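You operate a simulated robot arm through the tools that you are given. There is no shell and no other tool.

You are at the controls of a simulated two-armed robot. One attempt, no reset.

Task
Wipe up the spill on the laundry counter top with the striped cloth and put it back.

It is judged by the outcome, as a careful person would: the job done as asked, and still so three seconds after it is handed in. It fails if anything else is knocked over, pushed out of place, dropped, spilled or broken. Flat cloth is picked up by pressing the open fingertips on it (5 to 10 N) and closing them slowly along it; thin cloth reads only 2 to 8 mm in the jaws.

Robot
Two 7-joint arms with two-finger parallel grippers on one trunk, on a base that moves. Base frame: it is fixed to the floor where the robot stands at the start and does not move with it; the origin is under the middle of the robot, x ahead of it, y to its left, z up. Readings come in mm, degrees, newtons and seconds.
The left shoulder is at the start at [70, 130, 1138], the right one opposite. With the tool pointing down near the work surface each hand reaches from about 220 to 520 mm from the robot's upright axis, wherever it stands, measured 20 degrees to its own side. Places, roughly: striped cloth [500, 0, 900]. Payload 1.57 kg a hand.
The tool frame of a hand sits at the grasp point between the pads (the TCP): z along the fingers, y along the line on which they close. The tips reach 30 mm beyond it. Largest opening 80 mm; finger width 17, thickness 12; the body of the gripper, 40 by 82 mm, starts 80 mm behind the TCP.
Orientation is that of the tool frame in the base frame, as a unit quaternion [x, y, z, w]. With the fingers straight down and closing along the base's y, the tool's x points along the base's -x, its y along +y and its z along -z.

Tools
- The arms move only by the tool servo_tool. It takes "left_targets", "right_targets" or both (then of equal length, played together; a hand with none holds still); each is a list of rows, each an object of numbers (a shift or turn left out is 0, a gripper value left out holds the last): "rx", "ry", "rz": the turn, a rotation vector about the tool's x, y, z in units of 120 degrees (1.0 is 120 degrees); "dx", "dy", "dz": the shift along the tool's x, y, z in units of 250 mm (1.0 is 250 mm); "gripper": the opening, from 0 (shut) to 1 (fully open). In form: [{"rx": .., "ry": .., "rz": .., "dx": .., "dy": .., "dz": .., "gripper": ..}, ...]. A call has 1 to 20 rows; each row is the pose to reach, as a shift and turn from the pose commanded when the call began, along the tool's axes at that moment. A call with a number of a shift or a turn outside -1 to 1 is refused whole. Each row takes 0.2 s and may step no farther than 50 mm and 8.6 degrees from the row before; otherwise, or with a gripper value out of range, the whole call is refused. A pose out of reach is approached as far as the arm can. The call stops where the force on the tool passes 40 N (or 10 N more than at its start, if that is more) or the arm is blocked; 0.2 s more then pass. Each finger travels about 108 mm/s and halts on what it meets, pressing with about 34 N; the grip force reading is that of the motor and also rises with nothing between the fingers. The clock runs only during rows and for 0.2 s after the last one: add rows that repeat a pose to give the fingers time. The reply holds the time, the measured pose of the TCP, the force on the tool along the base axes, the opening and the grip force, in the units named above and with some noise, with the torque about the TCP (base axes, N m) and any sound that the robot's microphone picked up.
- Cameras (640 x 400 px; columns grow to the right, rows downward): "scene" is now at [122.1, -28.2, 1346.6]; the picture's right is [-0.36, -0.93, 0.00], its down [-0.71, 0.27, -0.65] and it looks along [0.60, -0.23, -0.76] (base axes); focal length 276 px, centre (320, 200). "left" rides on the left gripper at [72, 7, -122] in its tool frame; the picture's right is [-0.09, 1.00, 0.00], its down [-0.84, -0.08, -0.54] and it looks along [-0.54, -0.05, 0.84] (tool axes); focal length 238 px, centre (320, 200). "right" rides on the right gripper at [72, -7, -122] in its tool frame; the picture's right is [0.09, 1.00, 0.00], its down [-0.84, 0.08, -0.54] and it looks along [-0.54, 0.05, 0.84] (tool axes); focal length 238 px, centre (320, 200). There is no depth. A picture from a camera that has moved, and an enlarged one, comes with that camera's place and axes in the base frame and with its lens.
- capture(camera): a new picture of that camera. It takes no simulated time.
- move_column(by): slides the trunk up (or, below 0, down) by that many mm; the arms and the scene camera ride with it, the base frame stays. It gives what a move gives, with no picture.
- base_move(legs): drives the robot by 1 to 6 legs, each [ahead, left, turn to the left] in mm, mm and degrees, along the robot's own axes; the way and the turn of a leg run together, so that a leg with both is an arc; at most 1500 mm and 180 degrees a leg. The arms and the cameras ride along, it lands a little off, and it stops where it bumps. It gives what a move gives.
- pan_tilt(pan, tilt): turns the head with the scene camera to pan (to the left, within 86 degrees either way) and tilt (down, from -29 to 69), counted from straight ahead of the robot. It gives what a move gives.
- zoom(camera, box): a new picture of the part [left, top, right, bottom] of that camera's present view, enlarged. It takes no simulated time.
- sign_off(): hands the job in; it is judged then, once.

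Nothing tells you exact positions but the pictures and the camera data. Unless the task says otherwise, let go and move clear before handing in.

The tools are called after "Emit:" as name(argument=value, ...) on one line, values as JSON. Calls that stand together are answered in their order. servo_tool: Moves the arms, as the interface text tells. Its arguments: {"type":"object","properties":{"left_targets":{"type":"array","items":{"type":"object","properties":{"rx":{"type":"number"},"ry":{"type":"number"},"rz":{"type":"number"},"dx":{"type":"number"},"dy":{"type":"number"},"dz":{"type":"number"},"gripper":{"type":"number"}}}},"right_targets":{"type":"array","items":{"type":"object","properties":{"rx":{"type":"number"},"ry":{"type":"number"},"rz":{"type":"number"},"dx":{"type":"number"},"dy":{"type":"number"},"dz":{"type":"number"},"gripper":{"type":"number"}}}}},"required":[]} The other tools are called the same way: move_column (by) moves the trunk up or down; base_move (legs) drives the base; pan_tilt (pan, tilt) turns the head that bears the scene camera; capture (camera) takes a picture; zoom (camera, box) takes an enlarged picture of a part of a camera's view; sign_off () hands the job in.

At the start:

```text
time_s: 0.0
left_tcp_pos: [378.2, -15.3, 1135.8]
left_tool_rot: [-0.001, 1.0, -0.001, 0.0]
left_contact_force: [-0.6, 0.2, -0.9]
left_torque: [0.0, -0.01, -0.02]
left_gripper_width: 80.0
left_grip_force: 0.1
right_tcp_pos: [244.1, -290.5, 1105.2]
right_tool_rot: [-0.001, 1.0, 0.0, -0.001]
right_contact_force: [0.2, -0.3, 0.7]
right_torque: [0.0, 0.02, 0.01]
right_gripper_width: 80.2
right_grip_force: 0.1
trunk travel left (down, up): [-776.0, 164.0]
robot x, y, heading: [0.4, 0.2, 0.1]
head pan, tilt (commanded): [-21.1, 49.6]
```

scene: 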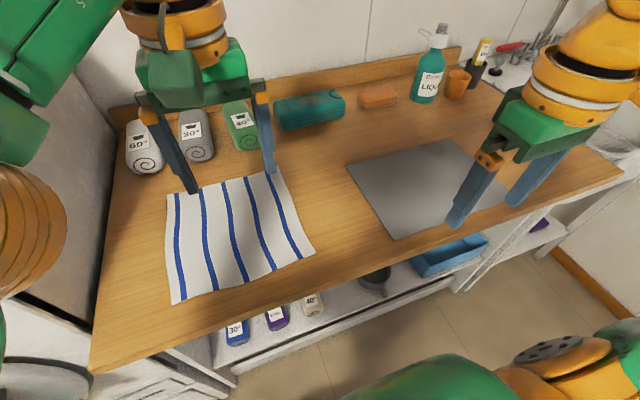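
right: 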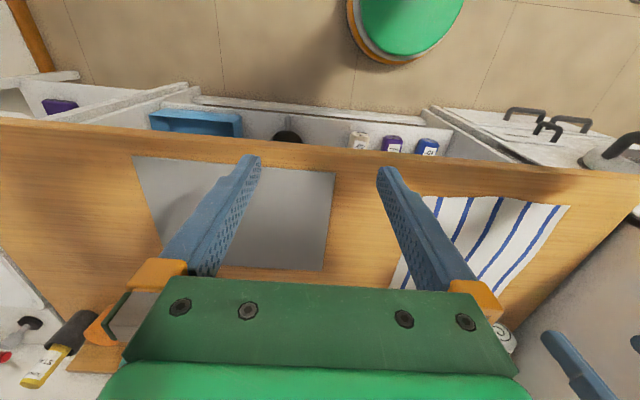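
left: 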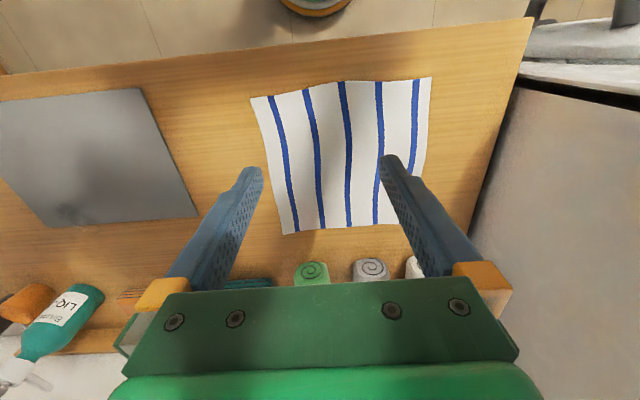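

I see a wooden counter with a striped cloth to the left of centre, a grey mat or sheet to the right, rolled towels and bottles at the back, and no obvious spill yet. I'll zoom in to look for the spill before moving anything.

Emit:
zoom(camera="scene", box=[320, 110, 540, 250])

Emit:
zoom(camera="scene", box=[90, 120, 340, 370])

Emit:
zoom(camera="left", box=[0, 60, 260, 260])

Emit:
zoom(camera="right", box=[0, 100, 380, 340])

```text
2.86 times, centred on (430, 180) of scene
camera zoom: at [122.1, -28.2, 1346.6], right [-0.36, -0.93, 0.0], down [-0.71, 0.27, -0.65], along [0.6, -0.23, -0.76], focal length 788 px, centre (6, 257)
```

zoom: 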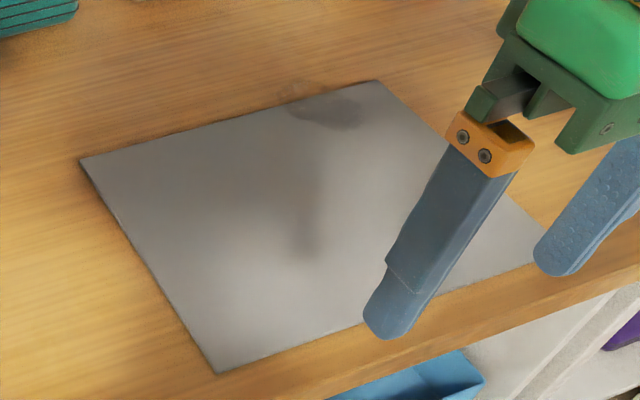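

```text
1.60 times, centred on (215, 245) of scene
camera zoom: at [122.1, -28.2, 1346.6], right [-0.36, -0.93, 0.0], down [-0.71, 0.27, -0.65], along [0.6, -0.23, -0.76], focal length 441 px, centre (488, 128)
```

zoom: 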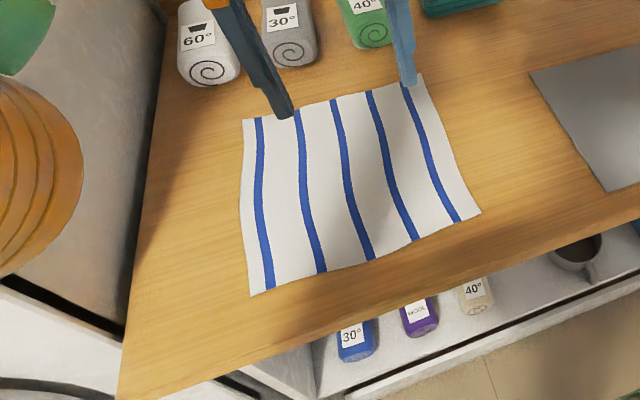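

```text
2.00 times, centred on (130, 160) of left
camera zoom: at [305.4, -7.6, 1257.7], right [0.09, 1.0, 0.0], down [0.84, -0.08, 0.54], along [0.54, -0.05, -0.84], focal length 477 px, centre (700, 280)
```

zoom: 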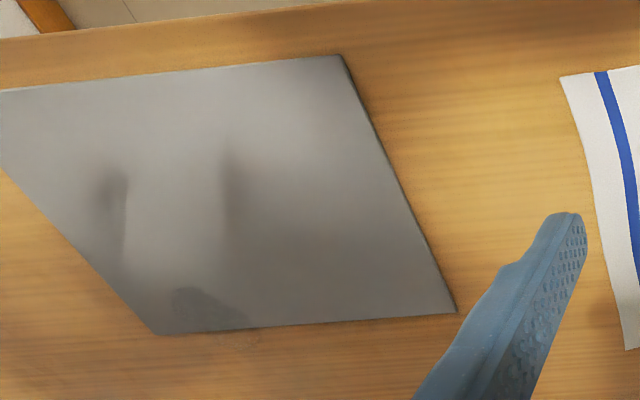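

```text
1.67 times, centred on (190, 220) of right
camera zoom: at [173.3, -295.8, 1227.0], right [-0.09, 1.0, 0.0], down [0.84, 0.08, 0.54], along [0.54, 0.05, -0.84], focal length 397 px, centre (537, 167)
```

zoom: 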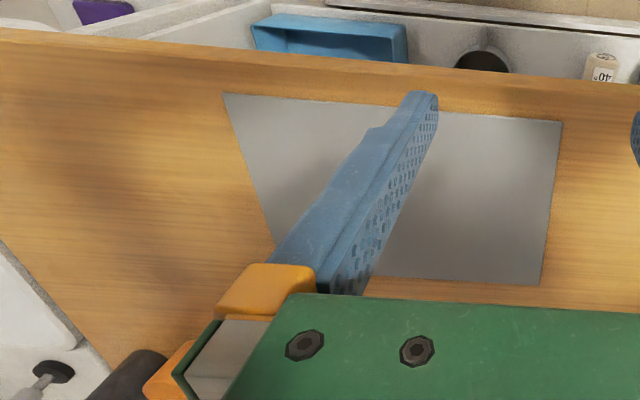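

There is a darker wet patch at the back edge of the grey sheet, seeming to run over onto the wood. I'll look closer at it from both cameras.

Emit:
zoom(camera="scene", box=[390, 115, 490, 178])

Emit:
zoom(camera="left", box=[40, 180, 170, 261])

Emit:
pan_tilt(pan=-30, tilt=45)

```text
6.35 times, centred on (440, 146) of scene
camera zoom: at [122.1, -28.2, 1346.6], right [-0.36, -0.93, 0.0], down [-0.71, 0.27, -0.65], along [0.6, -0.23, -0.76], focal length 1751 px, centre (-442, 540)
```

zoom: 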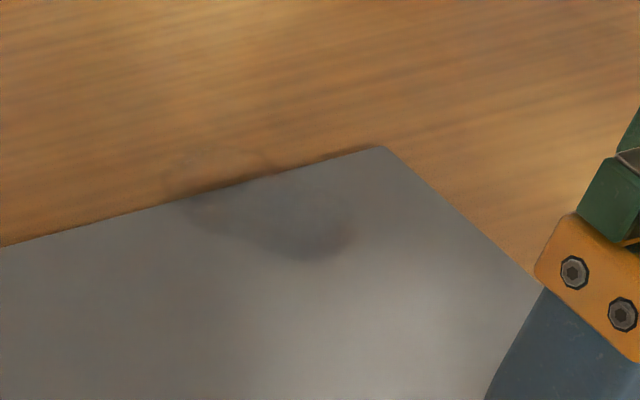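

```text
4.92 times, centred on (105, 220) of left
camera zoom: at [305.4, -7.6, 1257.7], right [0.09, 1.0, 0.0], down [0.84, -0.08, 0.54], along [0.54, -0.05, -0.84], focal length 1173 px, centre (1378, 99)
```

zoom: 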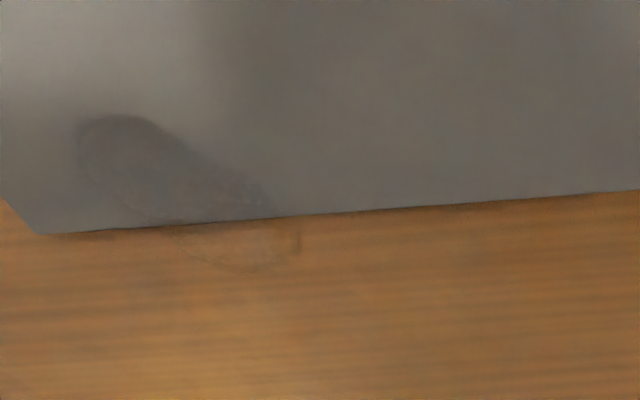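

```text
time_s: 0.7
left_tcp_pos: [377.9, -15.9, 1135.8]
left_tool_rot: [-0.001, 1.0, 0.0, 0.001]
left_contact_force: [-0.6, 0.1, 0.5]
left_torque: [0.0, 0.0, -0.01]
left_gripper_width: 79.9
left_grip_force: 0.1
right_tcp_pos: [242.7, -290.2, 1106.1]
right_tool_rot: [-0.001, 1.0, -0.001, 0.0]
right_contact_force: [-0.4, -0.1, -0.1]
right_torque: [-0.01, -0.02, -0.06]
right_gripper_width: 80.0
right_grip_force: 0.0
trunk travel left (down, up): [-776.0, 164.0]
robot x, y, heading: [-1.3, 2.2, -0.0]
head pan, tilt (commanded): [-30.0, 45.0]
```

The spill straddles the back edge of the grey sheet near its right corner, roughly at [540, -490, 900], about 80 mm across; the counter top works out to about z = 900. I'll look at the whole region now from the turned head.

Emit:
capture(camera="scene")

Emit:
zoom(camera="left", box=[220, 60, 460, 250])

```text
taken
camera scene: at [120.3, -41.0, 1353.0], right [-0.5, -0.87, 0.0], down [-0.61, 0.35, -0.71], along [0.61, -0.35, -0.71], focal length 276 px, centre (320, 200)
```

scene: 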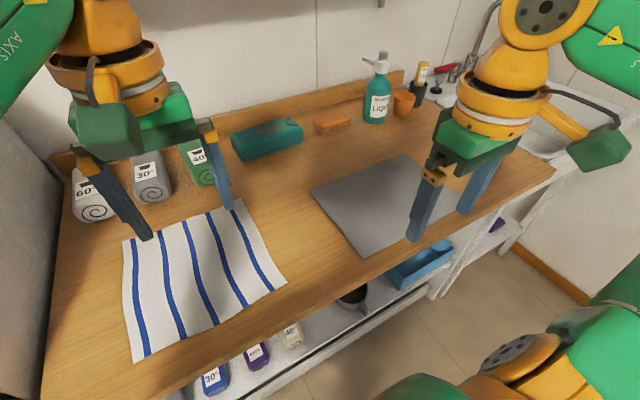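

```text
2.11 times, centred on (340, 155) of left
camera zoom: at [305.4, -7.7, 1257.7], right [0.09, 1.0, 0.0], down [0.84, -0.08, 0.54], along [0.54, -0.05, -0.84], focal length 502 px, centre (278, 295)
```

zoom: 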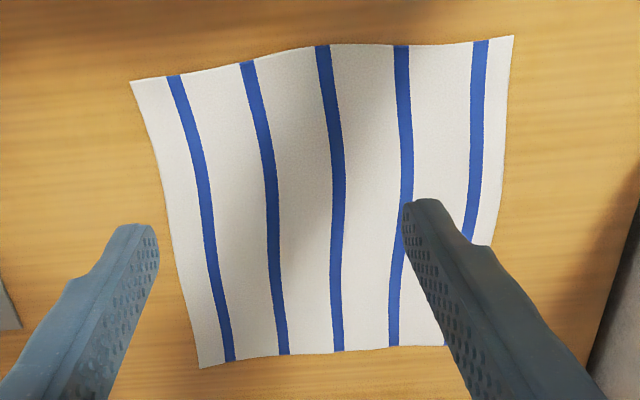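

The cloth is about 250 × 250 mm, spanning x 355–608 and y −111 to 140, and the spill centre is near [540, −490]. Before planning the base moves, I'll look down to check the clearance between the robot base and the counter front.

Emit:
pan_tilt(pan=0, tilt=69)

Emit:
capture(camera="scene")

Emit:
pan_tilt(pan=-55, tilt=60)

Emit:
capture(camera="scene")

```text
time_s: 1.6
left_tcp_pos: [379.1, -15.5, 1134.3]
left_tool_rot: [0.0, 1.0, -0.001, 0.0]
left_contact_force: [0.1, 0.1, -0.4]
left_torque: [-0.02, -0.03, -0.01]
left_gripper_width: 80.1
left_grip_force: 0.0
right_tcp_pos: [244.0, -289.6, 1104.3]
right_tool_rot: [-0.001, 1.0, 0.0, 0.0]
right_contact_force: [-0.8, -0.4, -0.6]
right_torque: [-0.01, -0.02, -0.02]
right_gripper_width: 80.1
right_grip_force: 0.0
trunk travel left (down, up): [-776.0, 164.0]
robot x, y, heading: [0.3, -0.5, -0.0]
head pan, tilt (commanded): [0.0, 68.8]
```

```text
taken
camera scene: at [105.8, -0.5, 1324.2], right [0.0, -1.0, 0.0], down [-0.93, 0.0, -0.36], along [0.36, 0.0, -0.93], focal length 276 px, centre (320, 200)
```

scene: 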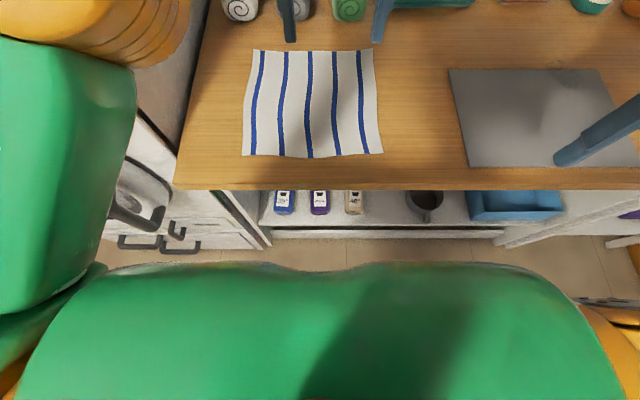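

```text
time_s: 2.9
left_tcp_pos: [378.1, -14.7, 1135.9]
left_tool_rot: [0.0, 1.0, -0.001, 0.0]
left_contact_force: [-0.4, -0.3, -0.5]
left_torque: [-0.04, 0.01, 0.05]
left_gripper_width: 80.0
left_grip_force: 0.0
right_tcp_pos: [243.6, -289.3, 1105.1]
right_tool_rot: [-0.001, 1.0, 0.0, 0.0]
right_contact_force: [-0.5, 0.9, 0.8]
right_torque: [-0.01, -0.02, -0.04]
right_gripper_width: 80.1
right_grip_force: 0.0
trunk travel left (down, up): [-776.0, 164.0]
robot x, y, heading: [-1.8, -0.2, 0.0]
head pan, tilt (commanded): [-55.0, 60.0]
```

```text
taken
camera scene: at [88.2, -54.9, 1333.5], right [-0.82, -0.57, 0.0], down [-0.5, 0.71, -0.5], along [0.29, -0.41, -0.87], focal length 276 px, centre (320, 200)
```

scene: 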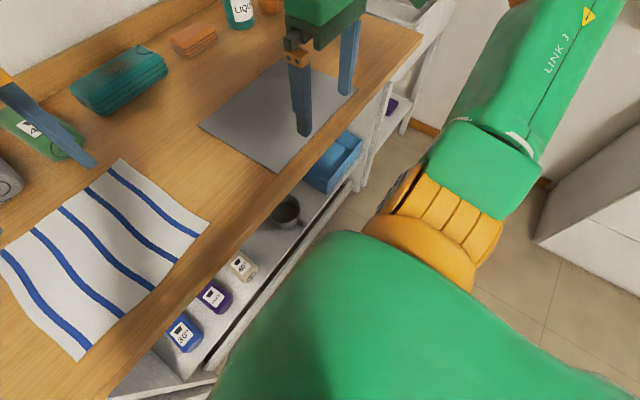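

The counter front edge is at about x = 291, and the robot's chest is well behind it, so there is room for a small step forward. I'll drive 60 mm ahead so both hands and later the spill are comfortably within reach.

Emit:
base_move(legs=[[60, 0, 0]])

Emit:
pan_tilt(pan=0, tilt=60)

Emit:
capture(camera="scene")

Emit:
capture(camera="left")

```text
time_s: 3.9
left_tcp_pos: [432.1, -15.7, 1138.5]
left_tool_rot: [0.001, 1.0, -0.002, 0.003]
left_contact_force: [-0.2, -0.7, -1.1]
left_torque: [-0.03, -0.06, 0.0]
left_gripper_width: 80.1
left_grip_force: 0.1
right_tcp_pos: [297.0, -290.1, 1106.7]
right_tool_rot: [0.001, 1.0, -0.001, 0.004]
right_contact_force: [-0.2, -0.6, 0.3]
right_torque: [-0.02, -0.07, -0.01]
right_gripper_width: 80.1
right_grip_force: 0.0
trunk travel left (down, up): [-776.0, 164.0]
robot x, y, heading: [62.2, -1.3, -0.2]
head pan, tilt (commanded): [-55.0, 60.0]
```

```text
time_s: 5.1
left_tcp_pos: [438.0, -15.1, 1135.7]
left_tool_rot: [0.002, 1.0, -0.001, 0.0]
left_contact_force: [0.3, 0.3, 0.7]
left_torque: [0.0, -0.02, 0.02]
left_gripper_width: 79.9
left_grip_force: 0.0
right_tcp_pos: [303.1, -289.9, 1106.0]
right_tool_rot: [-0.001, 1.0, 0.0, 0.001]
right_contact_force: [0.9, -1.0, -0.4]
right_torque: [0.01, 0.01, 0.02]
right_gripper_width: 79.8
right_grip_force: 0.1
trunk travel left (down, up): [-776.0, 164.0]
robot x, y, heading: [56.6, -6.1, -0.1]
head pan, tilt (commanded): [0.0, 60.0]
```

```text
taken
camera scene: at [175.7, -0.7, 1333.6], right [0.0, -1.0, 0.0], down [-0.87, 0.0, -0.5], along [0.5, 0.0, -0.87], focal length 276 px, centre (320, 200)
```

scene: 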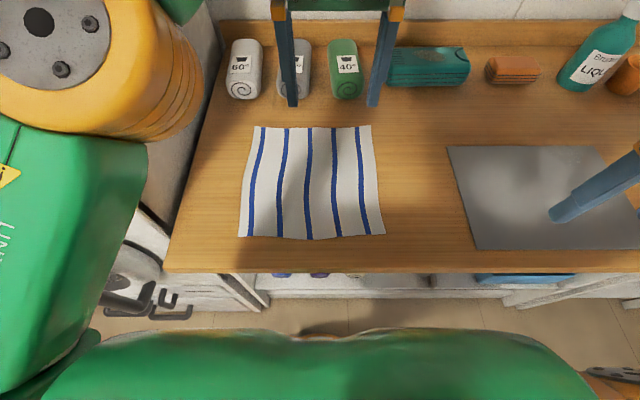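

```text
taken
camera left: at [364.6, -8.2, 1257.8], right [0.09, 1.0, 0.0], down [0.84, -0.08, 0.54], along [0.54, -0.05, -0.84], focal length 238 px, centre (320, 200)
```

left: 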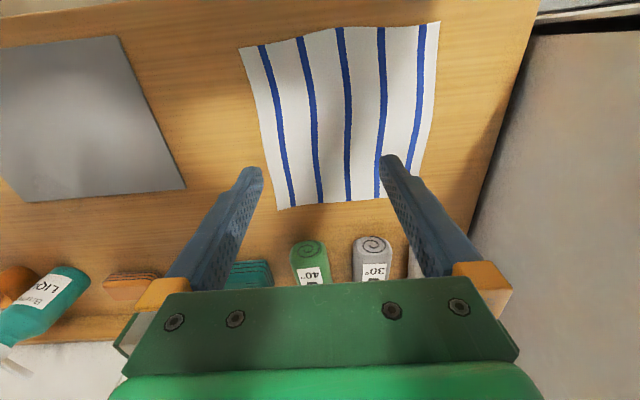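

Cloth corners recompute to x 355–610, y −110 to 135, so the layout is consistent. I'll bring the left hand above the left side of the cloth at about [505, 88], jaws part open, staying 70 mm above the counter.

Emit:
servo_tool(left_targets=[{"dx": -0.045, "dy": 0.07, "dz": 0.09, "gripper": 0.62}, {"dx": -0.09, "dy": 0.14, "dz": 0.18, "gripper": 0.62}, {"dx": -0.134, "dy": 0.206, "dz": 0.27, "gripper": 0.62}, {"dx": -0.18, "dy": 0.275, "dz": 0.36, "gripper": 0.62}, {"dx": -0.225, "dy": 0.345, "dz": 0.45, "gripper": 0.62}, {"dx": -0.268, "dy": 0.412, "dz": 0.543, "gripper": 0.62}, {"dx": -0.268, "dy": 0.412, "dz": 0.543, "gripper": 0.62}])

Emit:
servo_tool(right_targets=[{"dx": -0.09, "dy": 0.1, "dz": 0.05, "gripper": 0.62}, {"dx": -0.18, "dy": 0.2, "dz": 0.1, "gripper": 0.62}, {"dx": -0.27, "dy": 0.3, "dz": 0.15, "gripper": 0.62}, {"dx": -0.36, "dy": 0.4, "dz": 0.2, "gripper": 0.62}, {"dx": -0.45, "dy": 0.5, "dz": 0.25, "gripper": 0.62}, {"dx": -0.54, "dy": 0.6, "dz": 0.3, "gripper": 0.62}, {"dx": -0.63, "dy": 0.7, "dz": 0.35, "gripper": 0.62}, {"dx": -0.72, "dy": 0.8, "dz": 0.4, "gripper": 0.62}, {"dx": -0.808, "dy": 0.9, "dz": 0.424, "gripper": 0.62}, {"dx": -0.808, "dy": 0.9, "dz": 0.424, "gripper": 0.62}])

Emit:
capture(camera="scene")

Emit:
capture(camera="left")

Emit:
capture(camera="right")

```text
time_s: 6.7
left_tcp_pos: [503.0, 88.0, 999.2]
left_tool_rot: [0.001, 1.0, -0.002, 0.001]
left_contact_force: [-0.5, 0.9, -0.4]
left_torque: [-0.02, -0.01, 0.0]
left_gripper_width: 49.5
left_grip_force: 0.0
right_tcp_pos: [302.2, -289.4, 1105.7]
right_tool_rot: [0.0, 1.0, -0.001, 0.0]
right_contact_force: [-0.1, -0.9, -0.5]
right_torque: [0.01, 0.05, 0.02]
right_gripper_width: 79.9
right_grip_force: 0.1
trunk travel left (down, up): [-776.0, 164.0]
robot x, y, heading: [58.1, 2.4, -0.0]
head pan, tilt (commanded): [0.0, 60.0]
```

```text
time_s: 8.9
left_tcp_pos: [503.7, 88.3, 1001.4]
left_tool_rot: [0.002, 1.0, 0.0, 0.001]
left_contact_force: [0.0, -0.3, 0.2]
left_torque: [0.02, 0.03, -0.06]
left_gripper_width: 49.7
left_grip_force: 0.1
right_tcp_pos: [444.6, -131.7, 1001.4]
right_tool_rot: [0.001, 1.0, 0.001, 0.0]
right_contact_force: [0.0, -0.3, -0.2]
right_torque: [-0.01, 0.02, 0.01]
right_gripper_width: 49.5
right_grip_force: 0.0
right hand out of reach, approached as far as the arm can: row 7, 8, 9, 10
trunk travel left (down, up): [-776.0, 164.0]
robot x, y, heading: [58.2, -2.1, -0.0]
head pan, tilt (commanded): [0.0, 60.0]
```

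```text
taken
camera scene: at [176.2, -0.6, 1333.5], right [0.0, -1.0, 0.0], down [-0.87, 0.0, -0.5], along [0.5, 0.0, -0.87], focal length 276 px, centre (320, 200)
```

scene: 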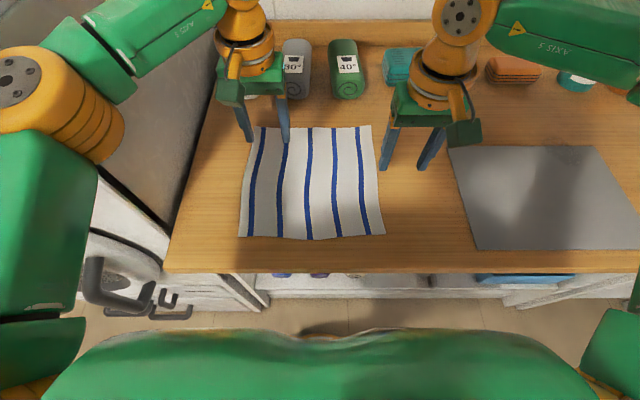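

```text
taken
camera left: at [431.6, 95.2, 1122.2], right [0.09, 1.0, 0.0], down [0.84, -0.08, 0.54], along [0.54, -0.05, -0.84], focal length 238 px, centre (320, 200)
```

left: 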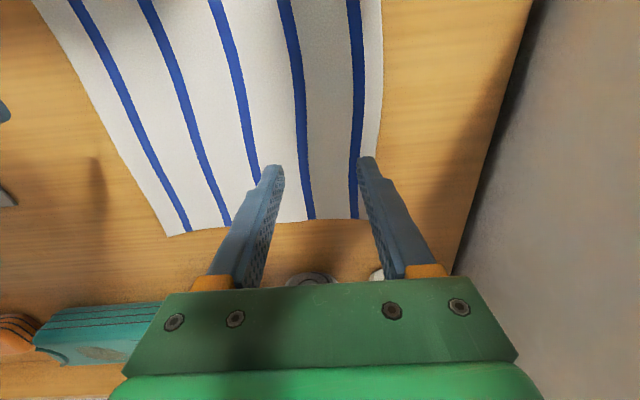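

```text
taken
camera right: at [373.5, -138.6, 1122.3], right [-0.09, 1.0, 0.0], down [0.84, 0.08, 0.54], along [0.54, 0.05, -0.84], focal length 238 px, centre (320, 200)
```

right: 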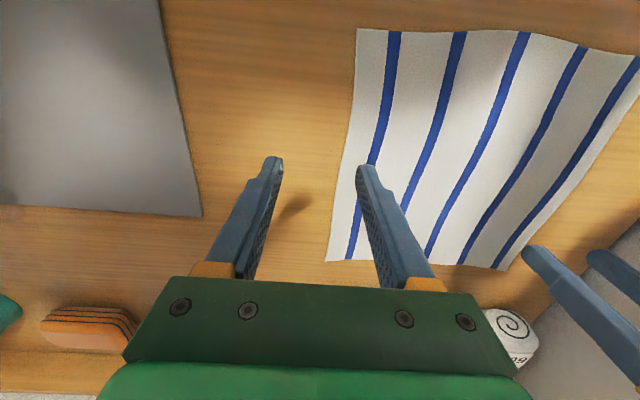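

The left hand is in place over the left side of the cloth, but the right hand stopped short at [445, −132], short of its goal. I'll probe whether moving sideways or a small yaw frees it.

Emit:
servo_tool(right_targets=[{"dy": 0.08}, {"dy": 0.16}, {"dy": 0.24}, {"dy": 0.24}])

```text
time_s: 9.9
left_tcp_pos: [504.6, 88.1, 999.8]
left_tool_rot: [0.001, 1.0, -0.001, 0.0]
left_contact_force: [-0.1, 0.9, -1.2]
left_torque: [0.03, 0.02, -0.03]
left_gripper_width: 49.8
left_grip_force: 0.1
right_tcp_pos: [421.3, -114.5, 1001.8]
right_tool_rot: [0.0, 1.0, 0.0, 0.001]
right_contact_force: [-0.6, -0.9, 0.4]
right_torque: [-0.02, 0.01, 0.01]
right_gripper_width: 49.5
right_grip_force: 0.1
right hand out of reach, approached as far as the arm can: row 1, 2, 3, 4
trunk travel left (down, up): [-776.0, 164.0]
robot x, y, heading: [63.6, -2.3, -0.1]
head pan, tilt (commanded): [0.0, 60.0]
```

The right arm seems stuck at a joint limit on this approach rather than at true reach. I'll raise it, draw it back, and approach from a more central, higher posture like the left arm's starting pose.

Emit:
servo_tool(right_targets=[{"dz": -0.15}, {"dz": -0.3}, {"dz": -0.45}, {"dz": -0.54}, {"dz": -0.54, "dx": 0.1, "dy": 0.05}, {"dz": -0.54, "dx": 0.2, "dy": 0.1}, {"dz": -0.54, "dx": 0.2, "dy": 0.2}, {"dz": -0.54, "dx": 0.2, "dy": 0.3}, {"dz": -0.54, "dx": 0.2, "dy": 0.3}])

```text
time_s: 11.9
left_tcp_pos: [503.9, 87.7, 1000.0]
left_tool_rot: [0.001, 1.0, -0.001, 0.001]
left_contact_force: [-0.1, -1.1, -0.2]
left_torque: [0.02, -0.03, 0.03]
left_gripper_width: 49.6
left_grip_force: 0.0
right_tcp_pos: [353.9, -110.5, 1126.7]
right_tool_rot: [0.001, 1.0, 0.001, 0.0]
right_contact_force: [0.2, -0.9, -0.2]
right_torque: [0.0, 0.0, 0.0]
right_gripper_width: 49.5
right_grip_force: 0.0
right hand out of reach, approached as far as the arm can: row 2, 3, 4, 5, 6, 7, 8, 9
trunk travel left (down, up): [-776.0, 164.0]
robot x, y, heading: [61.3, 0.3, -0.2]
head pan, tilt (commanded): [0.0, 60.0]
```

The right arm stays limited at about y = −110 even higher up, so something in its posture is at a stop. I'll look at the right arm's shape.

Emit:
pan_tilt(pan=-40, tilt=35)

Emit:
capture(camera="scene")

Emit:
pan_tilt(pan=40, tilt=35)

Emit:
capture(camera="scene")

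```text
time_s: 13.0
left_tcp_pos: [505.0, 88.3, 999.9]
left_tool_rot: [0.001, 1.0, -0.001, 0.001]
left_contact_force: [-0.1, 0.5, 0.1]
left_torque: [-0.05, 0.01, 0.01]
left_gripper_width: 49.7
left_grip_force: 0.2
right_tcp_pos: [352.8, -108.9, 1126.5]
right_tool_rot: [0.001, 1.0, 0.001, 0.001]
right_contact_force: [-0.6, 0.2, -0.8]
right_torque: [-0.02, 0.0, -0.01]
right_gripper_width: 49.7
right_grip_force: 0.1
trunk travel left (down, up): [-776.0, 164.0]
robot x, y, heading: [56.0, -2.4, -0.0]
head pan, tilt (commanded): [-40.0, 35.0]
```

```text
taken
camera scene: at [177.0, -56.9, 1367.8], right [-0.64, -0.77, 0.0], down [-0.44, 0.37, -0.82], along [0.63, -0.53, -0.57], focal length 276 px, centre (320, 200)
```

scene: 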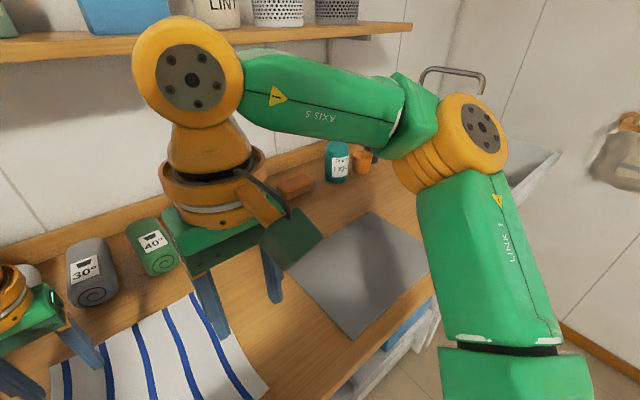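

```text
time_s: 14.5
left_tcp_pos: [503.7, 87.0, 999.5]
left_tool_rot: [0.002, 1.0, -0.002, 0.002]
left_contact_force: [0.4, -0.6, -0.1]
left_torque: [0.01, 0.02, 0.02]
left_gripper_width: 49.6
left_grip_force: 0.0
right_tcp_pos: [353.6, -110.0, 1127.0]
right_tool_rot: [0.001, 1.0, 0.001, 0.001]
right_contact_force: [0.7, 0.9, -0.1]
right_torque: [0.01, 0.01, 0.01]
right_gripper_width: 49.7
right_grip_force: 0.0
trunk travel left (down, up): [-776.0, 164.0]
robot x, y, heading: [59.8, 4.4, -0.3]
head pan, tilt (commanded): [40.0, 35.0]
```

```text
taken
camera scene: at [177.2, 56.0, 1367.8], right [0.64, -0.77, 0.0], down [-0.44, -0.37, -0.82], along [0.63, 0.53, -0.57], focal length 276 px, centre (320, 200)
```

scene: 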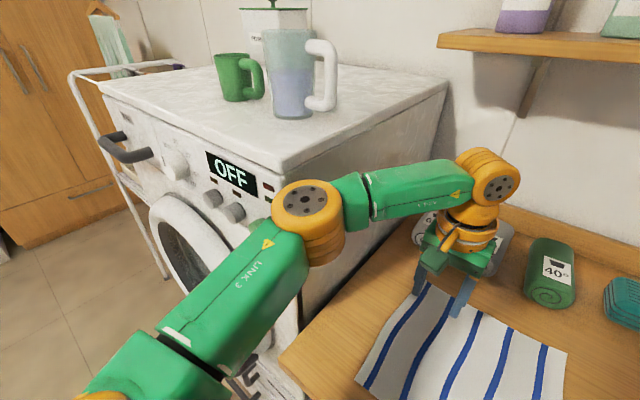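

Both elbows are out to the side; the right forearm is folded more than the left, so its wrist turn is probably at a stop. I'll test yawing the right tool a little, which should free sideways travel.

Emit:
servo_tool(right_targets=[{"rz": -0.06}, {"rz": -0.12}, {"rz": -0.18}, {"rz": -0.18, "dy": 0.1}, {"rz": -0.18, "dy": 0.2}, {"rz": -0.18, "dy": 0.2}])

```text
time_s: 15.9
left_tcp_pos: [504.5, 87.8, 1000.5]
left_tool_rot: [0.0, 1.0, -0.001, 0.001]
left_contact_force: [-1.0, 0.3, -0.7]
left_torque: [-0.01, -0.01, -0.04]
left_gripper_width: 49.6
left_grip_force: 0.0
right_tcp_pos: [351.8, -108.7, 1118.0]
right_tool_rot: [-0.188, 0.982, 0.001, 0.0]
right_contact_force: [-0.2, 0.0, -0.3]
right_torque: [0.0, 0.0, 0.0]
right_gripper_width: 49.7
right_grip_force: 0.1
right hand out of reach, approached as far as the arm can: row 4, 5, 6
trunk travel left (down, up): [-776.0, 164.0]
robot x, y, heading: [61.0, -1.9, -0.0]
head pan, tilt (commanded): [40.0, 35.0]
```

Yawing works but doesn't free the sideways motion, so a two-handed hold only ~150 mm apart isn't practical. I'll instead park the right arm back at its starting pose and use only the left hand: pinch the right edge, drag the cloth flat to the spill, wipe, then regrip the left edge and drag it back.

Emit:
servo_tool(right_targets=[{"dx": 0.075, "dy": -0.1, "dz": 0.01, "rz": 0.03}, {"dx": 0.15, "dy": -0.2, "dz": 0.02, "rz": 0.06}, {"dx": 0.223, "dy": -0.3, "dz": 0.03, "rz": 0.09}, {"dx": 0.3, "dy": -0.4, "dz": 0.035, "rz": 0.12}, {"dx": 0.375, "dy": -0.5, "dz": 0.04, "rz": 0.15}, {"dx": 0.446, "dy": -0.6, "dz": 0.05, "rz": 0.18}, {"dx": 0.446, "dy": -0.6, "dz": 0.05, "rz": 0.18}])

Emit:
pan_tilt(pan=-60, tilt=25)

Emit:
capture(camera="scene")

```text
time_s: 17.5
left_tcp_pos: [505.7, 88.6, 1000.4]
left_tool_rot: [0.001, 1.0, -0.001, 0.001]
left_contact_force: [0.6, 0.3, -0.3]
left_torque: [0.02, -0.06, -0.01]
left_gripper_width: 49.6
left_grip_force: 0.0
right_tcp_pos: [300.1, -288.2, 1106.4]
right_tool_rot: [0.001, 1.0, 0.001, 0.0]
right_contact_force: [0.3, 0.2, -0.2]
right_torque: [-0.02, -0.02, -0.03]
right_gripper_width: 49.6
right_grip_force: 0.0
trunk travel left (down, up): [-776.0, 164.0]
robot x, y, heading: [62.1, -0.7, -0.2]
head pan, tilt (commanded): [40.0, 35.0]
```

```text
time_s: 19.3
left_tcp_pos: [504.3, 87.4, 1000.3]
left_tool_rot: [0.001, 1.0, 0.0, 0.001]
left_contact_force: [0.3, 0.1, 0.2]
left_torque: [0.02, 0.01, -0.01]
left_gripper_width: 49.7
left_grip_force: 0.0
right_tcp_pos: [300.4, -289.5, 1105.5]
right_tool_rot: [0.0, 1.0, 0.0, 0.001]
right_contact_force: [0.3, 0.2, 0.3]
right_torque: [0.0, -0.02, -0.01]
right_gripper_width: 49.5
right_grip_force: 0.1
trunk travel left (down, up): [-776.0, 164.0]
robot x, y, heading: [58.7, 2.6, 0.0]
head pan, tilt (commanded): [-60.0, 25.0]
```

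```text
taken
camera scene: at [155.6, -80.3, 1383.6], right [-0.87, -0.5, 0.0], down [-0.21, 0.37, -0.91], along [0.45, -0.79, -0.42], focal length 276 px, centre (320, 200)
```

scene: 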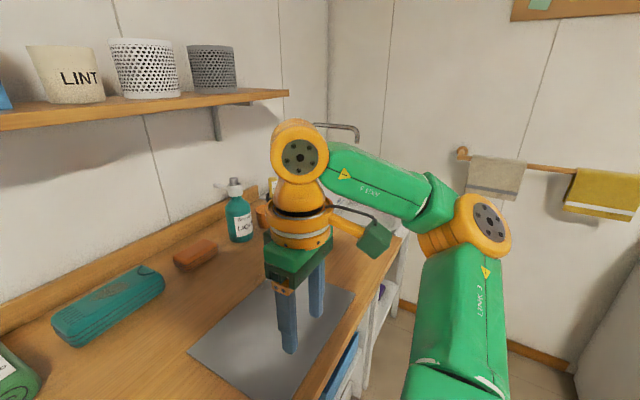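

The right arm is parked and there is plenty of free space to the robot's right (wall at about y = −1560). I'll drive 30 mm forward and 150 mm right so the left hand comes over the cloth's right edge.

Emit:
base_move(legs=[[30, 0, 0], [0, -150, 0]])

Emit:
pan_tilt(pan=10, tilt=55)

Emit:
capture(camera="scene")

Emit:
capture(camera="left")

```text
time_s: 21.1
left_tcp_pos: [534.2, -63.0, 999.3]
left_tool_rot: [0.0, 1.0, -0.002, 0.001]
left_contact_force: [0.2, -0.6, -0.7]
left_torque: [-0.04, 0.04, 0.0]
left_gripper_width: 49.6
left_grip_force: 0.1
right_tcp_pos: [330.6, -438.8, 1106.8]
right_tool_rot: [-0.001, 1.0, -0.001, 0.0]
right_contact_force: [0.0, 0.4, 0.5]
right_torque: [-0.05, 0.0, 0.02]
right_gripper_width: 49.3
right_grip_force: 0.0
trunk travel left (down, up): [-776.0, 164.0]
robot x, y, heading: [87.9, -150.9, 0.2]
head pan, tilt (commanded): [-60.0, 25.0]
```

```text
time_s: 22.5
left_tcp_pos: [534.4, -65.3, 1000.8]
left_tool_rot: [0.001, 1.0, -0.001, 0.001]
left_contact_force: [-0.7, 0.7, 0.3]
left_torque: [-0.01, -0.01, 0.02]
left_gripper_width: 49.6
left_grip_force: 0.0
right_tcp_pos: [330.6, -441.1, 1106.3]
right_tool_rot: [-0.001, 1.0, 0.0, 0.0]
right_contact_force: [-0.5, -0.7, 0.6]
right_torque: [0.01, 0.0, 0.01]
right_gripper_width: 49.3
right_grip_force: 0.0
trunk travel left (down, up): [-776.0, 164.0]
robot x, y, heading: [85.6, -152.7, 0.2]
head pan, tilt (commanded): [10.0, 55.0]
```

```text
taken
camera scene: at [210.0, -141.0, 1339.6], right [0.17, -0.98, 0.0], down [-0.81, -0.14, -0.57], along [0.57, 0.1, -0.82], focal length 276 px, centre (320, 200)
```

scene: 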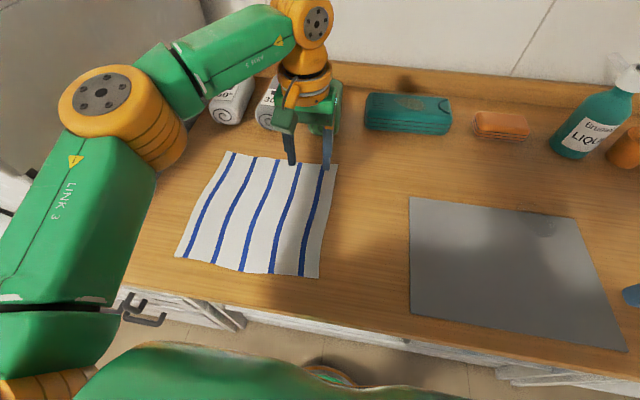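

```text
taken
camera left: at [460.9, -57.2, 1122.2], right [0.09, 1.0, 0.0], down [0.84, -0.08, 0.54], along [0.54, -0.05, -0.84], focal length 238 px, centre (320, 200)
```

left: 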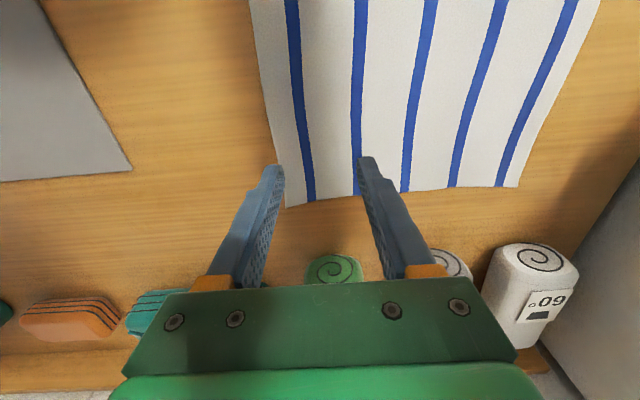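

I'm now over the cloth's right edge with the base at [87, −151]. I'll shift back 29 mm to x = 505 and descend to tips about 15 mm above the cloth, then check.

Emit:
servo_tool(left_targets=[{"dx": 0.06, "dz": 0.06}, {"dx": 0.116, "dz": 0.12}, {"dx": 0.116, "dz": 0.18}, {"dx": 0.116, "dz": 0.22}, {"dx": 0.116, "dz": 0.22}])

Emit:
capture(camera="left")

Emit:
zoom(camera="scene", box=[220, 120, 380, 220])

Emit:
zoom(camera="scene", box=[480, 190, 620, 277])

```text
time_s: 23.7
left_tcp_pos: [505.2, -66.5, 946.1]
left_tool_rot: [0.0, 1.0, -0.001, 0.001]
left_contact_force: [-0.3, 0.4, 0.3]
left_torque: [-0.01, 0.02, -0.01]
left_gripper_width: 49.7
left_grip_force: 0.0
right_tcp_pos: [331.0, -442.5, 1106.1]
right_tool_rot: [-0.001, 1.0, 0.0, 0.0]
right_contact_force: [0.0, -0.4, -0.2]
right_torque: [0.01, 0.03, 0.01]
right_gripper_width: 49.8
right_grip_force: 0.0
trunk travel left (down, up): [-776.0, 164.0]
robot x, y, heading: [86.6, -152.7, 0.2]
head pan, tilt (commanded): [10.0, 55.0]
```

```text
taken
camera left: at [432.7, -57.6, 1067.6], right [0.09, 1.0, 0.0], down [0.84, -0.08, 0.54], along [0.54, -0.05, -0.84], focal length 238 px, centre (320, 200)
```

left: 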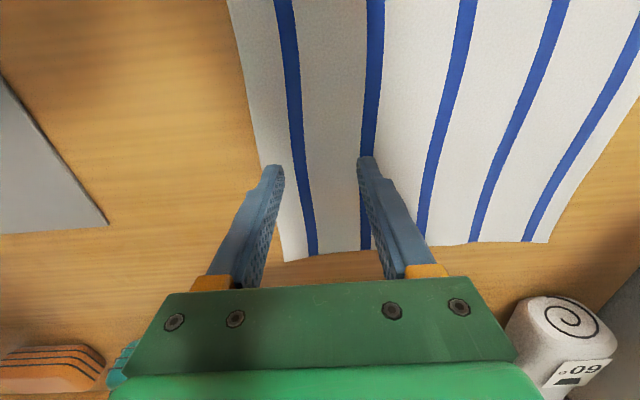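

```text
4.00 times, centred on (300, 170) of scene
camera zoom: at [209.8, -140.7, 1339.6], right [0.17, -0.98, 0.0], down [-0.81, -0.14, -0.57], along [0.56, 0.1, -0.82], focal length 1103 px, centre (400, 320)
```

zoom: 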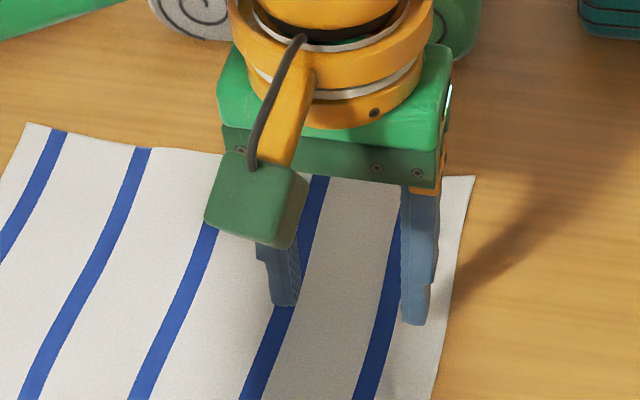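

```text
4.57 times, centred on (550, 234) of scene
camera zoom: at [209.8, -140.7, 1339.6], right [0.17, -0.98, 0.0], down [-0.81, -0.14, -0.57], along [0.56, 0.1, -0.82], focal length 1261 px, centre (-731, 47)
```

zoom: 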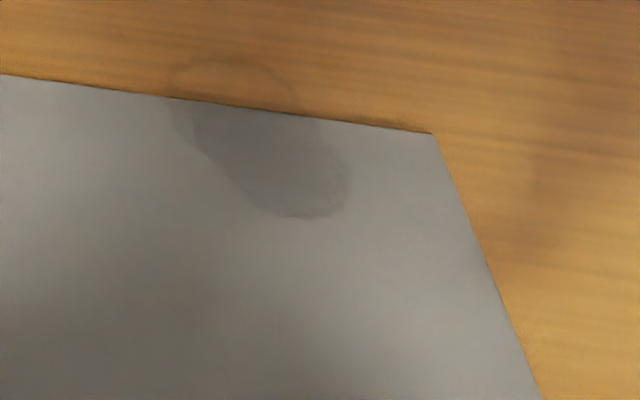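

The spill shows clearly as a two-lobed wet mark at x 497–575, y −457 to −518, and both fingertips are above the cloth just inside its right edge. I'll lower in small steps to contact and read the force.

Emit:
servo_tool(left_targets=[{"dz": 0.02}, {"dz": 0.04}, {"dz": 0.052}, {"dz": 0.06}, {"dz": 0.06}])

```text
time_s: 24.9
left_tcp_pos: [504.0, -65.5, 932.1]
left_tool_rot: [0.001, 1.0, 0.0, 0.001]
left_contact_force: [0.9, 0.0, 4.2]
left_torque: [-0.11, -0.01, 0.0]
left_gripper_width: 49.3
left_grip_force: 0.0
right_tcp_pos: [329.1, -441.4, 1106.8]
right_tool_rot: [-0.001, 1.0, 0.0, 0.001]
right_contact_force: [0.1, -0.5, 0.1]
right_torque: [0.04, 0.0, -0.02]
right_gripper_width: 49.7
right_grip_force: 0.1
trunk travel left (down, up): [-776.0, 164.0]
robot x, y, heading: [91.0, -152.1, -0.2]
head pan, tilt (commanded): [10.0, 55.0]
```

Contact is made at about 4 N. I'll press a touch more, to 5–10 N.

Emit:
servo_tool(left_targets=[{"dz": 0.006}, {"dz": 0.006}])

```text
time_s: 25.5
left_tcp_pos: [503.0, -66.0, 930.8]
left_tool_rot: [0.0, 1.0, -0.001, 0.003]
left_contact_force: [6.2, 1.4, 25.2]
left_torque: [0.03, -0.14, 0.0]
left_gripper_width: 49.5
left_grip_force: 0.0
right_tcp_pos: [327.1, -441.5, 1106.7]
right_tool_rot: [-0.001, 1.0, 0.0, 0.001]
right_contact_force: [0.5, 0.0, -0.9]
right_torque: [0.04, 0.01, -0.02]
right_gripper_width: 49.6
right_grip_force: 0.0
trunk travel left (down, up): [-776.0, 164.0]
robot x, y, heading: [90.9, -151.7, 0.0]
head pan, tilt (commanded): [10.0, 55.0]
```

That is too much (25 N); the contact is stiff, so I'll back off about 1.2 mm.

Emit:
servo_tool(left_targets=[{"dz": -0.0048}, {"dz": -0.0048}])

```text
time_s: 26.1
left_tcp_pos: [503.7, -66.1, 932.0]
left_tool_rot: [0.001, 1.0, 0.0, 0.001]
left_contact_force: [3.8, 0.6, 18.1]
left_torque: [-0.25, -0.1, 0.05]
left_gripper_width: 49.6
left_grip_force: 0.0
right_tcp_pos: [327.9, -440.0, 1107.1]
right_tool_rot: [0.0, 1.0, 0.0, 0.002]
right_contact_force: [0.3, 0.3, 0.2]
right_torque: [0.02, -0.04, -0.02]
right_gripper_width: 49.6
right_grip_force: 0.2
trunk travel left (down, up): [-776.0, 164.0]
robot x, y, heading: [87.1, -154.3, 0.1]
head pan, tilt (commanded): [10.0, 55.0]
```

Emit:
servo_tool(left_targets=[{"dz": -0.003}, {"dz": -0.003}])

```text
time_s: 26.7
left_tcp_pos: [503.7, -64.9, 931.6]
left_tool_rot: [0.001, 1.0, -0.001, 0.003]
left_contact_force: [3.3, -1.0, 14.5]
left_torque: [-0.28, -0.07, 0.11]
left_gripper_width: 49.6
left_grip_force: 0.1
right_tcp_pos: [328.2, -441.9, 1107.8]
right_tool_rot: [0.0, 1.0, 0.001, 0.0]
right_contact_force: [0.3, 0.6, 0.2]
right_torque: [-0.02, -0.01, -0.02]
right_gripper_width: 49.8
right_grip_force: 0.0
trunk travel left (down, up): [-776.0, 164.0]
robot x, y, heading: [88.9, -153.2, 0.1]
head pan, tilt (commanded): [10.0, 55.0]
```

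Forces settle slowly; I'll ease up another step.

Emit:
servo_tool(left_targets=[{"dz": -0.003}, {"dz": -0.003}, {"dz": -0.003}])

```text
time_s: 27.5
left_tcp_pos: [504.6, -65.3, 932.3]
left_tool_rot: [0.0, 1.0, -0.001, 0.0]
left_contact_force: [-0.9, 0.8, -0.6]
left_torque: [-0.05, 0.02, -0.04]
left_gripper_width: 49.5
left_grip_force: 0.0
right_tcp_pos: [329.6, -441.6, 1106.0]
right_tool_rot: [-0.002, 1.0, 0.0, 0.0]
right_contact_force: [1.1, -0.4, -0.6]
right_torque: [0.04, 0.0, -0.04]
right_gripper_width: 49.7
right_grip_force: 0.1
trunk travel left (down, up): [-776.0, 164.0]
robot x, y, heading: [90.4, -155.0, 0.1]
head pan, tilt (commanded): [10.0, 55.0]
```

Emit:
servo_tool(left_targets=[{"dz": 0.0016}, {"dz": 0.0016}, {"dz": 0.0016}])

```text
time_s: 28.3
left_tcp_pos: [503.7, -65.3, 931.4]
left_tool_rot: [0.001, 1.0, -0.001, 0.001]
left_contact_force: [0.0, 0.8, 2.4]
left_torque: [-0.04, 0.02, -0.02]
left_gripper_width: 49.0
left_grip_force: 0.0
right_tcp_pos: [329.1, -440.6, 1106.3]
right_tool_rot: [-0.001, 1.0, 0.0, 0.001]
right_contact_force: [0.5, 0.3, 0.7]
right_torque: [-0.02, 0.02, -0.01]
right_gripper_width: 49.6
right_grip_force: 0.0
trunk travel left (down, up): [-776.0, 164.0]
robot x, y, heading: [90.7, -155.3, -0.0]
head pan, tilt (commanded): [10.0, 55.0]
```

Contact is light at 2.4 N; a hair more should land it in the 5–10 N range.

Emit:
servo_tool(left_targets=[{"dz": 0.0014}, {"dz": 0.0014}, {"dz": 0.0014}])

```text
time_s: 29.1
left_tcp_pos: [504.0, -65.6, 931.3]
left_tool_rot: [0.001, 1.0, -0.001, 0.002]
left_contact_force: [0.6, 1.1, 4.4]
left_torque: [-0.03, 0.0, -0.02]
left_gripper_width: 49.4
left_grip_force: 0.1
right_tcp_pos: [330.1, -440.0, 1106.2]
right_tool_rot: [-0.001, 1.0, 0.0, 0.001]
right_contact_force: [0.3, 0.2, 0.1]
right_torque: [0.0, 0.01, -0.02]
right_gripper_width: 49.7
right_grip_force: 0.1
trunk travel left (down, up): [-776.0, 164.0]
robot x, y, heading: [87.1, -150.3, 0.1]
head pan, tilt (commanded): [10.0, 55.0]
```

Emit:
servo_tool(left_targets=[{"dz": 0.0014}, {"dz": 0.0014}])

```text
time_s: 29.7
left_tcp_pos: [503.6, -65.9, 931.5]
left_tool_rot: [0.0, 1.0, -0.001, 0.002]
left_contact_force: [3.3, 0.5, 9.4]
left_torque: [-0.06, -0.11, 0.01]
left_gripper_width: 49.8
left_grip_force: 0.1
right_tcp_pos: [329.6, -439.6, 1107.7]
right_tool_rot: [0.0, 1.0, 0.0, 0.002]
right_contact_force: [-0.9, 0.6, 0.3]
right_torque: [-0.02, -0.01, 0.01]
right_gripper_width: 49.4
right_grip_force: 0.0
trunk travel left (down, up): [-776.0, 164.0]
robot x, y, heading: [85.6, -151.8, -0.2]
head pan, tilt (commanded): [10.0, 55.0]
```

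The press is now about 9 N, in the right range. I'll close the fingers slowly along the cloth.

Emit:
servo_tool(left_targets=[{"gripper": 0.57}, {"gripper": 0.52}, {"gripper": 0.47}, {"gripper": 0.42}, {"gripper": 0.37}, {"gripper": 0.32}, {"gripper": 0.27}, {"gripper": 0.22}, {"gripper": 0.17}, {"gripper": 0.12}, {"gripper": 0.07}, {"gripper": 0.03}, {"gripper": 0.0}, {"gripper": 0.0}, {"gripper": 0.0}])

Emit:
capture(camera="left")

Emit:
zoom(camera="scene", box=[220, 120, 380, 220])

```text
time_s: 32.9
left_tcp_pos: [502.7, -66.3, 932.2]
left_tool_rot: [0.001, 1.0, -0.001, 0.001]
left_contact_force: [0.0, -0.5, 9.0]
left_torque: [-0.07, 0.01, 0.03]
left_gripper_width: 2.3
left_grip_force: 23.7
right_tcp_pos: [329.0, -440.0, 1105.9]
right_tool_rot: [-0.001, 1.0, 0.0, 0.001]
right_contact_force: [-0.4, 0.3, 1.2]
right_torque: [0.03, 0.01, -0.04]
right_gripper_width: 49.7
right_grip_force: 0.1
trunk travel left (down, up): [-776.0, 164.0]
robot x, y, heading: [87.9, -150.9, 0.0]
head pan, tilt (commanded): [10.0, 55.0]
```

```text
taken
camera left: at [430.5, -57.9, 1053.1], right [0.09, 1.0, 0.0], down [0.83, -0.08, 0.55], along [0.54, -0.05, -0.84], focal length 238 px, centre (320, 200)
```

left: 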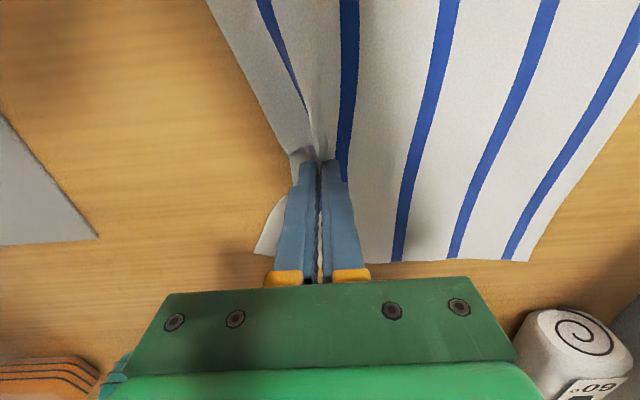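

```text
4.00 times, centred on (300, 170) of scene
camera zoom: at [207.9, -141.3, 1339.8], right [0.17, -0.98, 0.0], down [-0.81, -0.14, -0.57], along [0.57, 0.1, -0.82], focal length 1103 px, centre (400, 320)
```

zoom: 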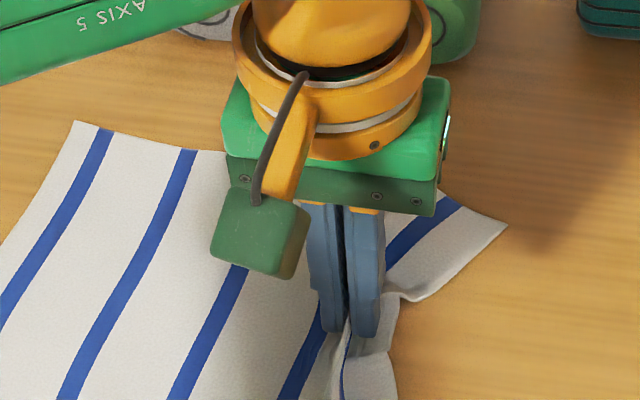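

The jaws read 2.3 mm with a fold of cloth between them. I'll lift 30 mm and check that it holds.

Emit:
servo_tool(left_targets=[{"dz": -0.02, "gripper": 0}, {"dz": -0.05, "gripper": 0}, {"dz": -0.08, "gripper": 0}, {"dz": -0.12, "gripper": 0}, {"dz": -0.12, "gripper": 0}])

Emit:
capture(camera="scene")

Emit:
capture(camera="left")

```text
time_s: 34.1
left_tcp_pos: [504.3, -65.1, 961.4]
left_tool_rot: [0.001, 1.0, -0.001, 0.001]
left_contact_force: [-0.1, 0.6, -0.6]
left_torque: [0.01, 0.0, -0.02]
left_gripper_width: 2.4
left_grip_force: 23.9
right_tcp_pos: [328.5, -441.0, 1106.0]
right_tool_rot: [-0.001, 1.0, 0.0, -0.001]
right_contact_force: [-0.3, 0.1, 0.1]
right_torque: [0.01, 0.0, 0.01]
right_gripper_width: 49.8
right_grip_force: 0.1
trunk travel left (down, up): [-776.0, 164.0]
robot x, y, heading: [86.7, -151.2, -0.3]
head pan, tilt (commanded): [10.0, 55.0]
```

```text
taken
camera scene: at [209.9, -140.7, 1339.6], right [0.17, -0.98, 0.0], down [-0.81, -0.14, -0.57], along [0.56, 0.1, -0.82], focal length 276 px, centre (320, 200)
```

scene: 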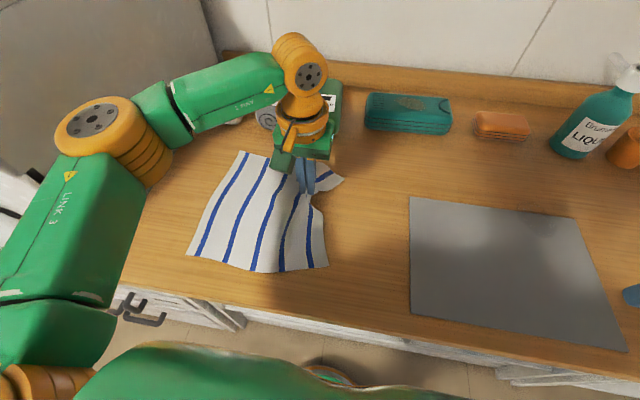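

```text
taken
camera left: at [432.1, -57.7, 1083.0], right [0.09, 1.0, 0.0], down [0.84, -0.08, 0.54], along [0.54, -0.05, -0.84], focal length 238 px, centre (320, 200)
```

left: 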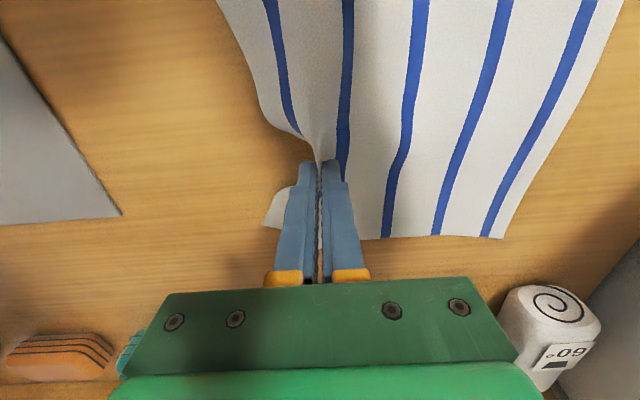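

The cloth is held with its body trailing on the counter. I'll drive the base 200 mm to the right, then check that the cloth follows flat and the grey sheet stays put.

Emit:
base_move(legs=[[0, -200, 0]])

Emit:
capture(camera="scene")

Emit:
capture(camera="left")

```text
time_s: 35.7
left_tcp_pos: [503.9, -265.7, 961.5]
left_tool_rot: [-0.003, 1.0, -0.002, 0.001]
left_contact_force: [1.5, 0.2, -0.5]
left_torque: [-0.03, 0.02, 0.0]
left_gripper_width: 2.2
left_grip_force: 23.2
right_tcp_pos: [332.5, -641.9, 1107.0]
right_tool_rot: [-0.003, 1.0, -0.001, -0.001]
right_contact_force: [-0.2, -0.2, -0.3]
right_torque: [-0.03, -0.02, 0.0]
right_gripper_width: 49.7
right_grip_force: 0.0
trunk travel left (down, up): [-776.0, 164.0]
robot x, y, heading: [88.8, -354.9, 0.4]
head pan, tilt (commanded): [10.0, 55.0]
```

```text
taken
camera scene: at [210.3, -341.3, 1339.6], right [0.18, -0.98, 0.0], down [-0.81, -0.15, -0.57], along [0.56, 0.1, -0.82], focal length 276 px, centre (320, 200)
```

scene: 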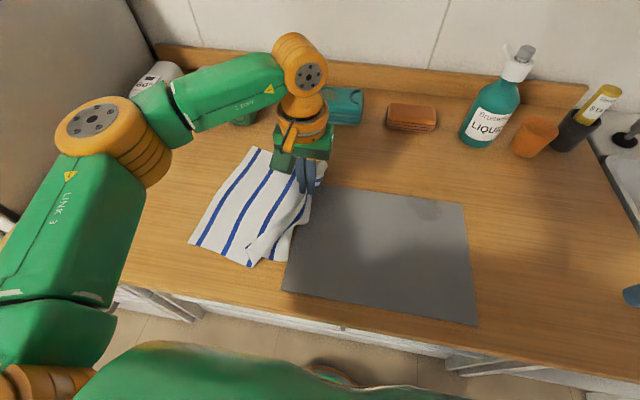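

```text
taken
camera left: at [432.2, -257.9, 1082.6], right [0.09, 1.0, 0.0], down [0.84, -0.07, 0.54], along [0.54, -0.05, -0.84], focal length 238 px, centre (320, 200)
```

left: 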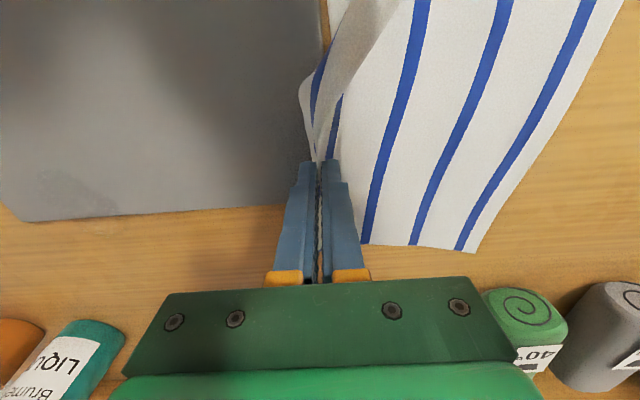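

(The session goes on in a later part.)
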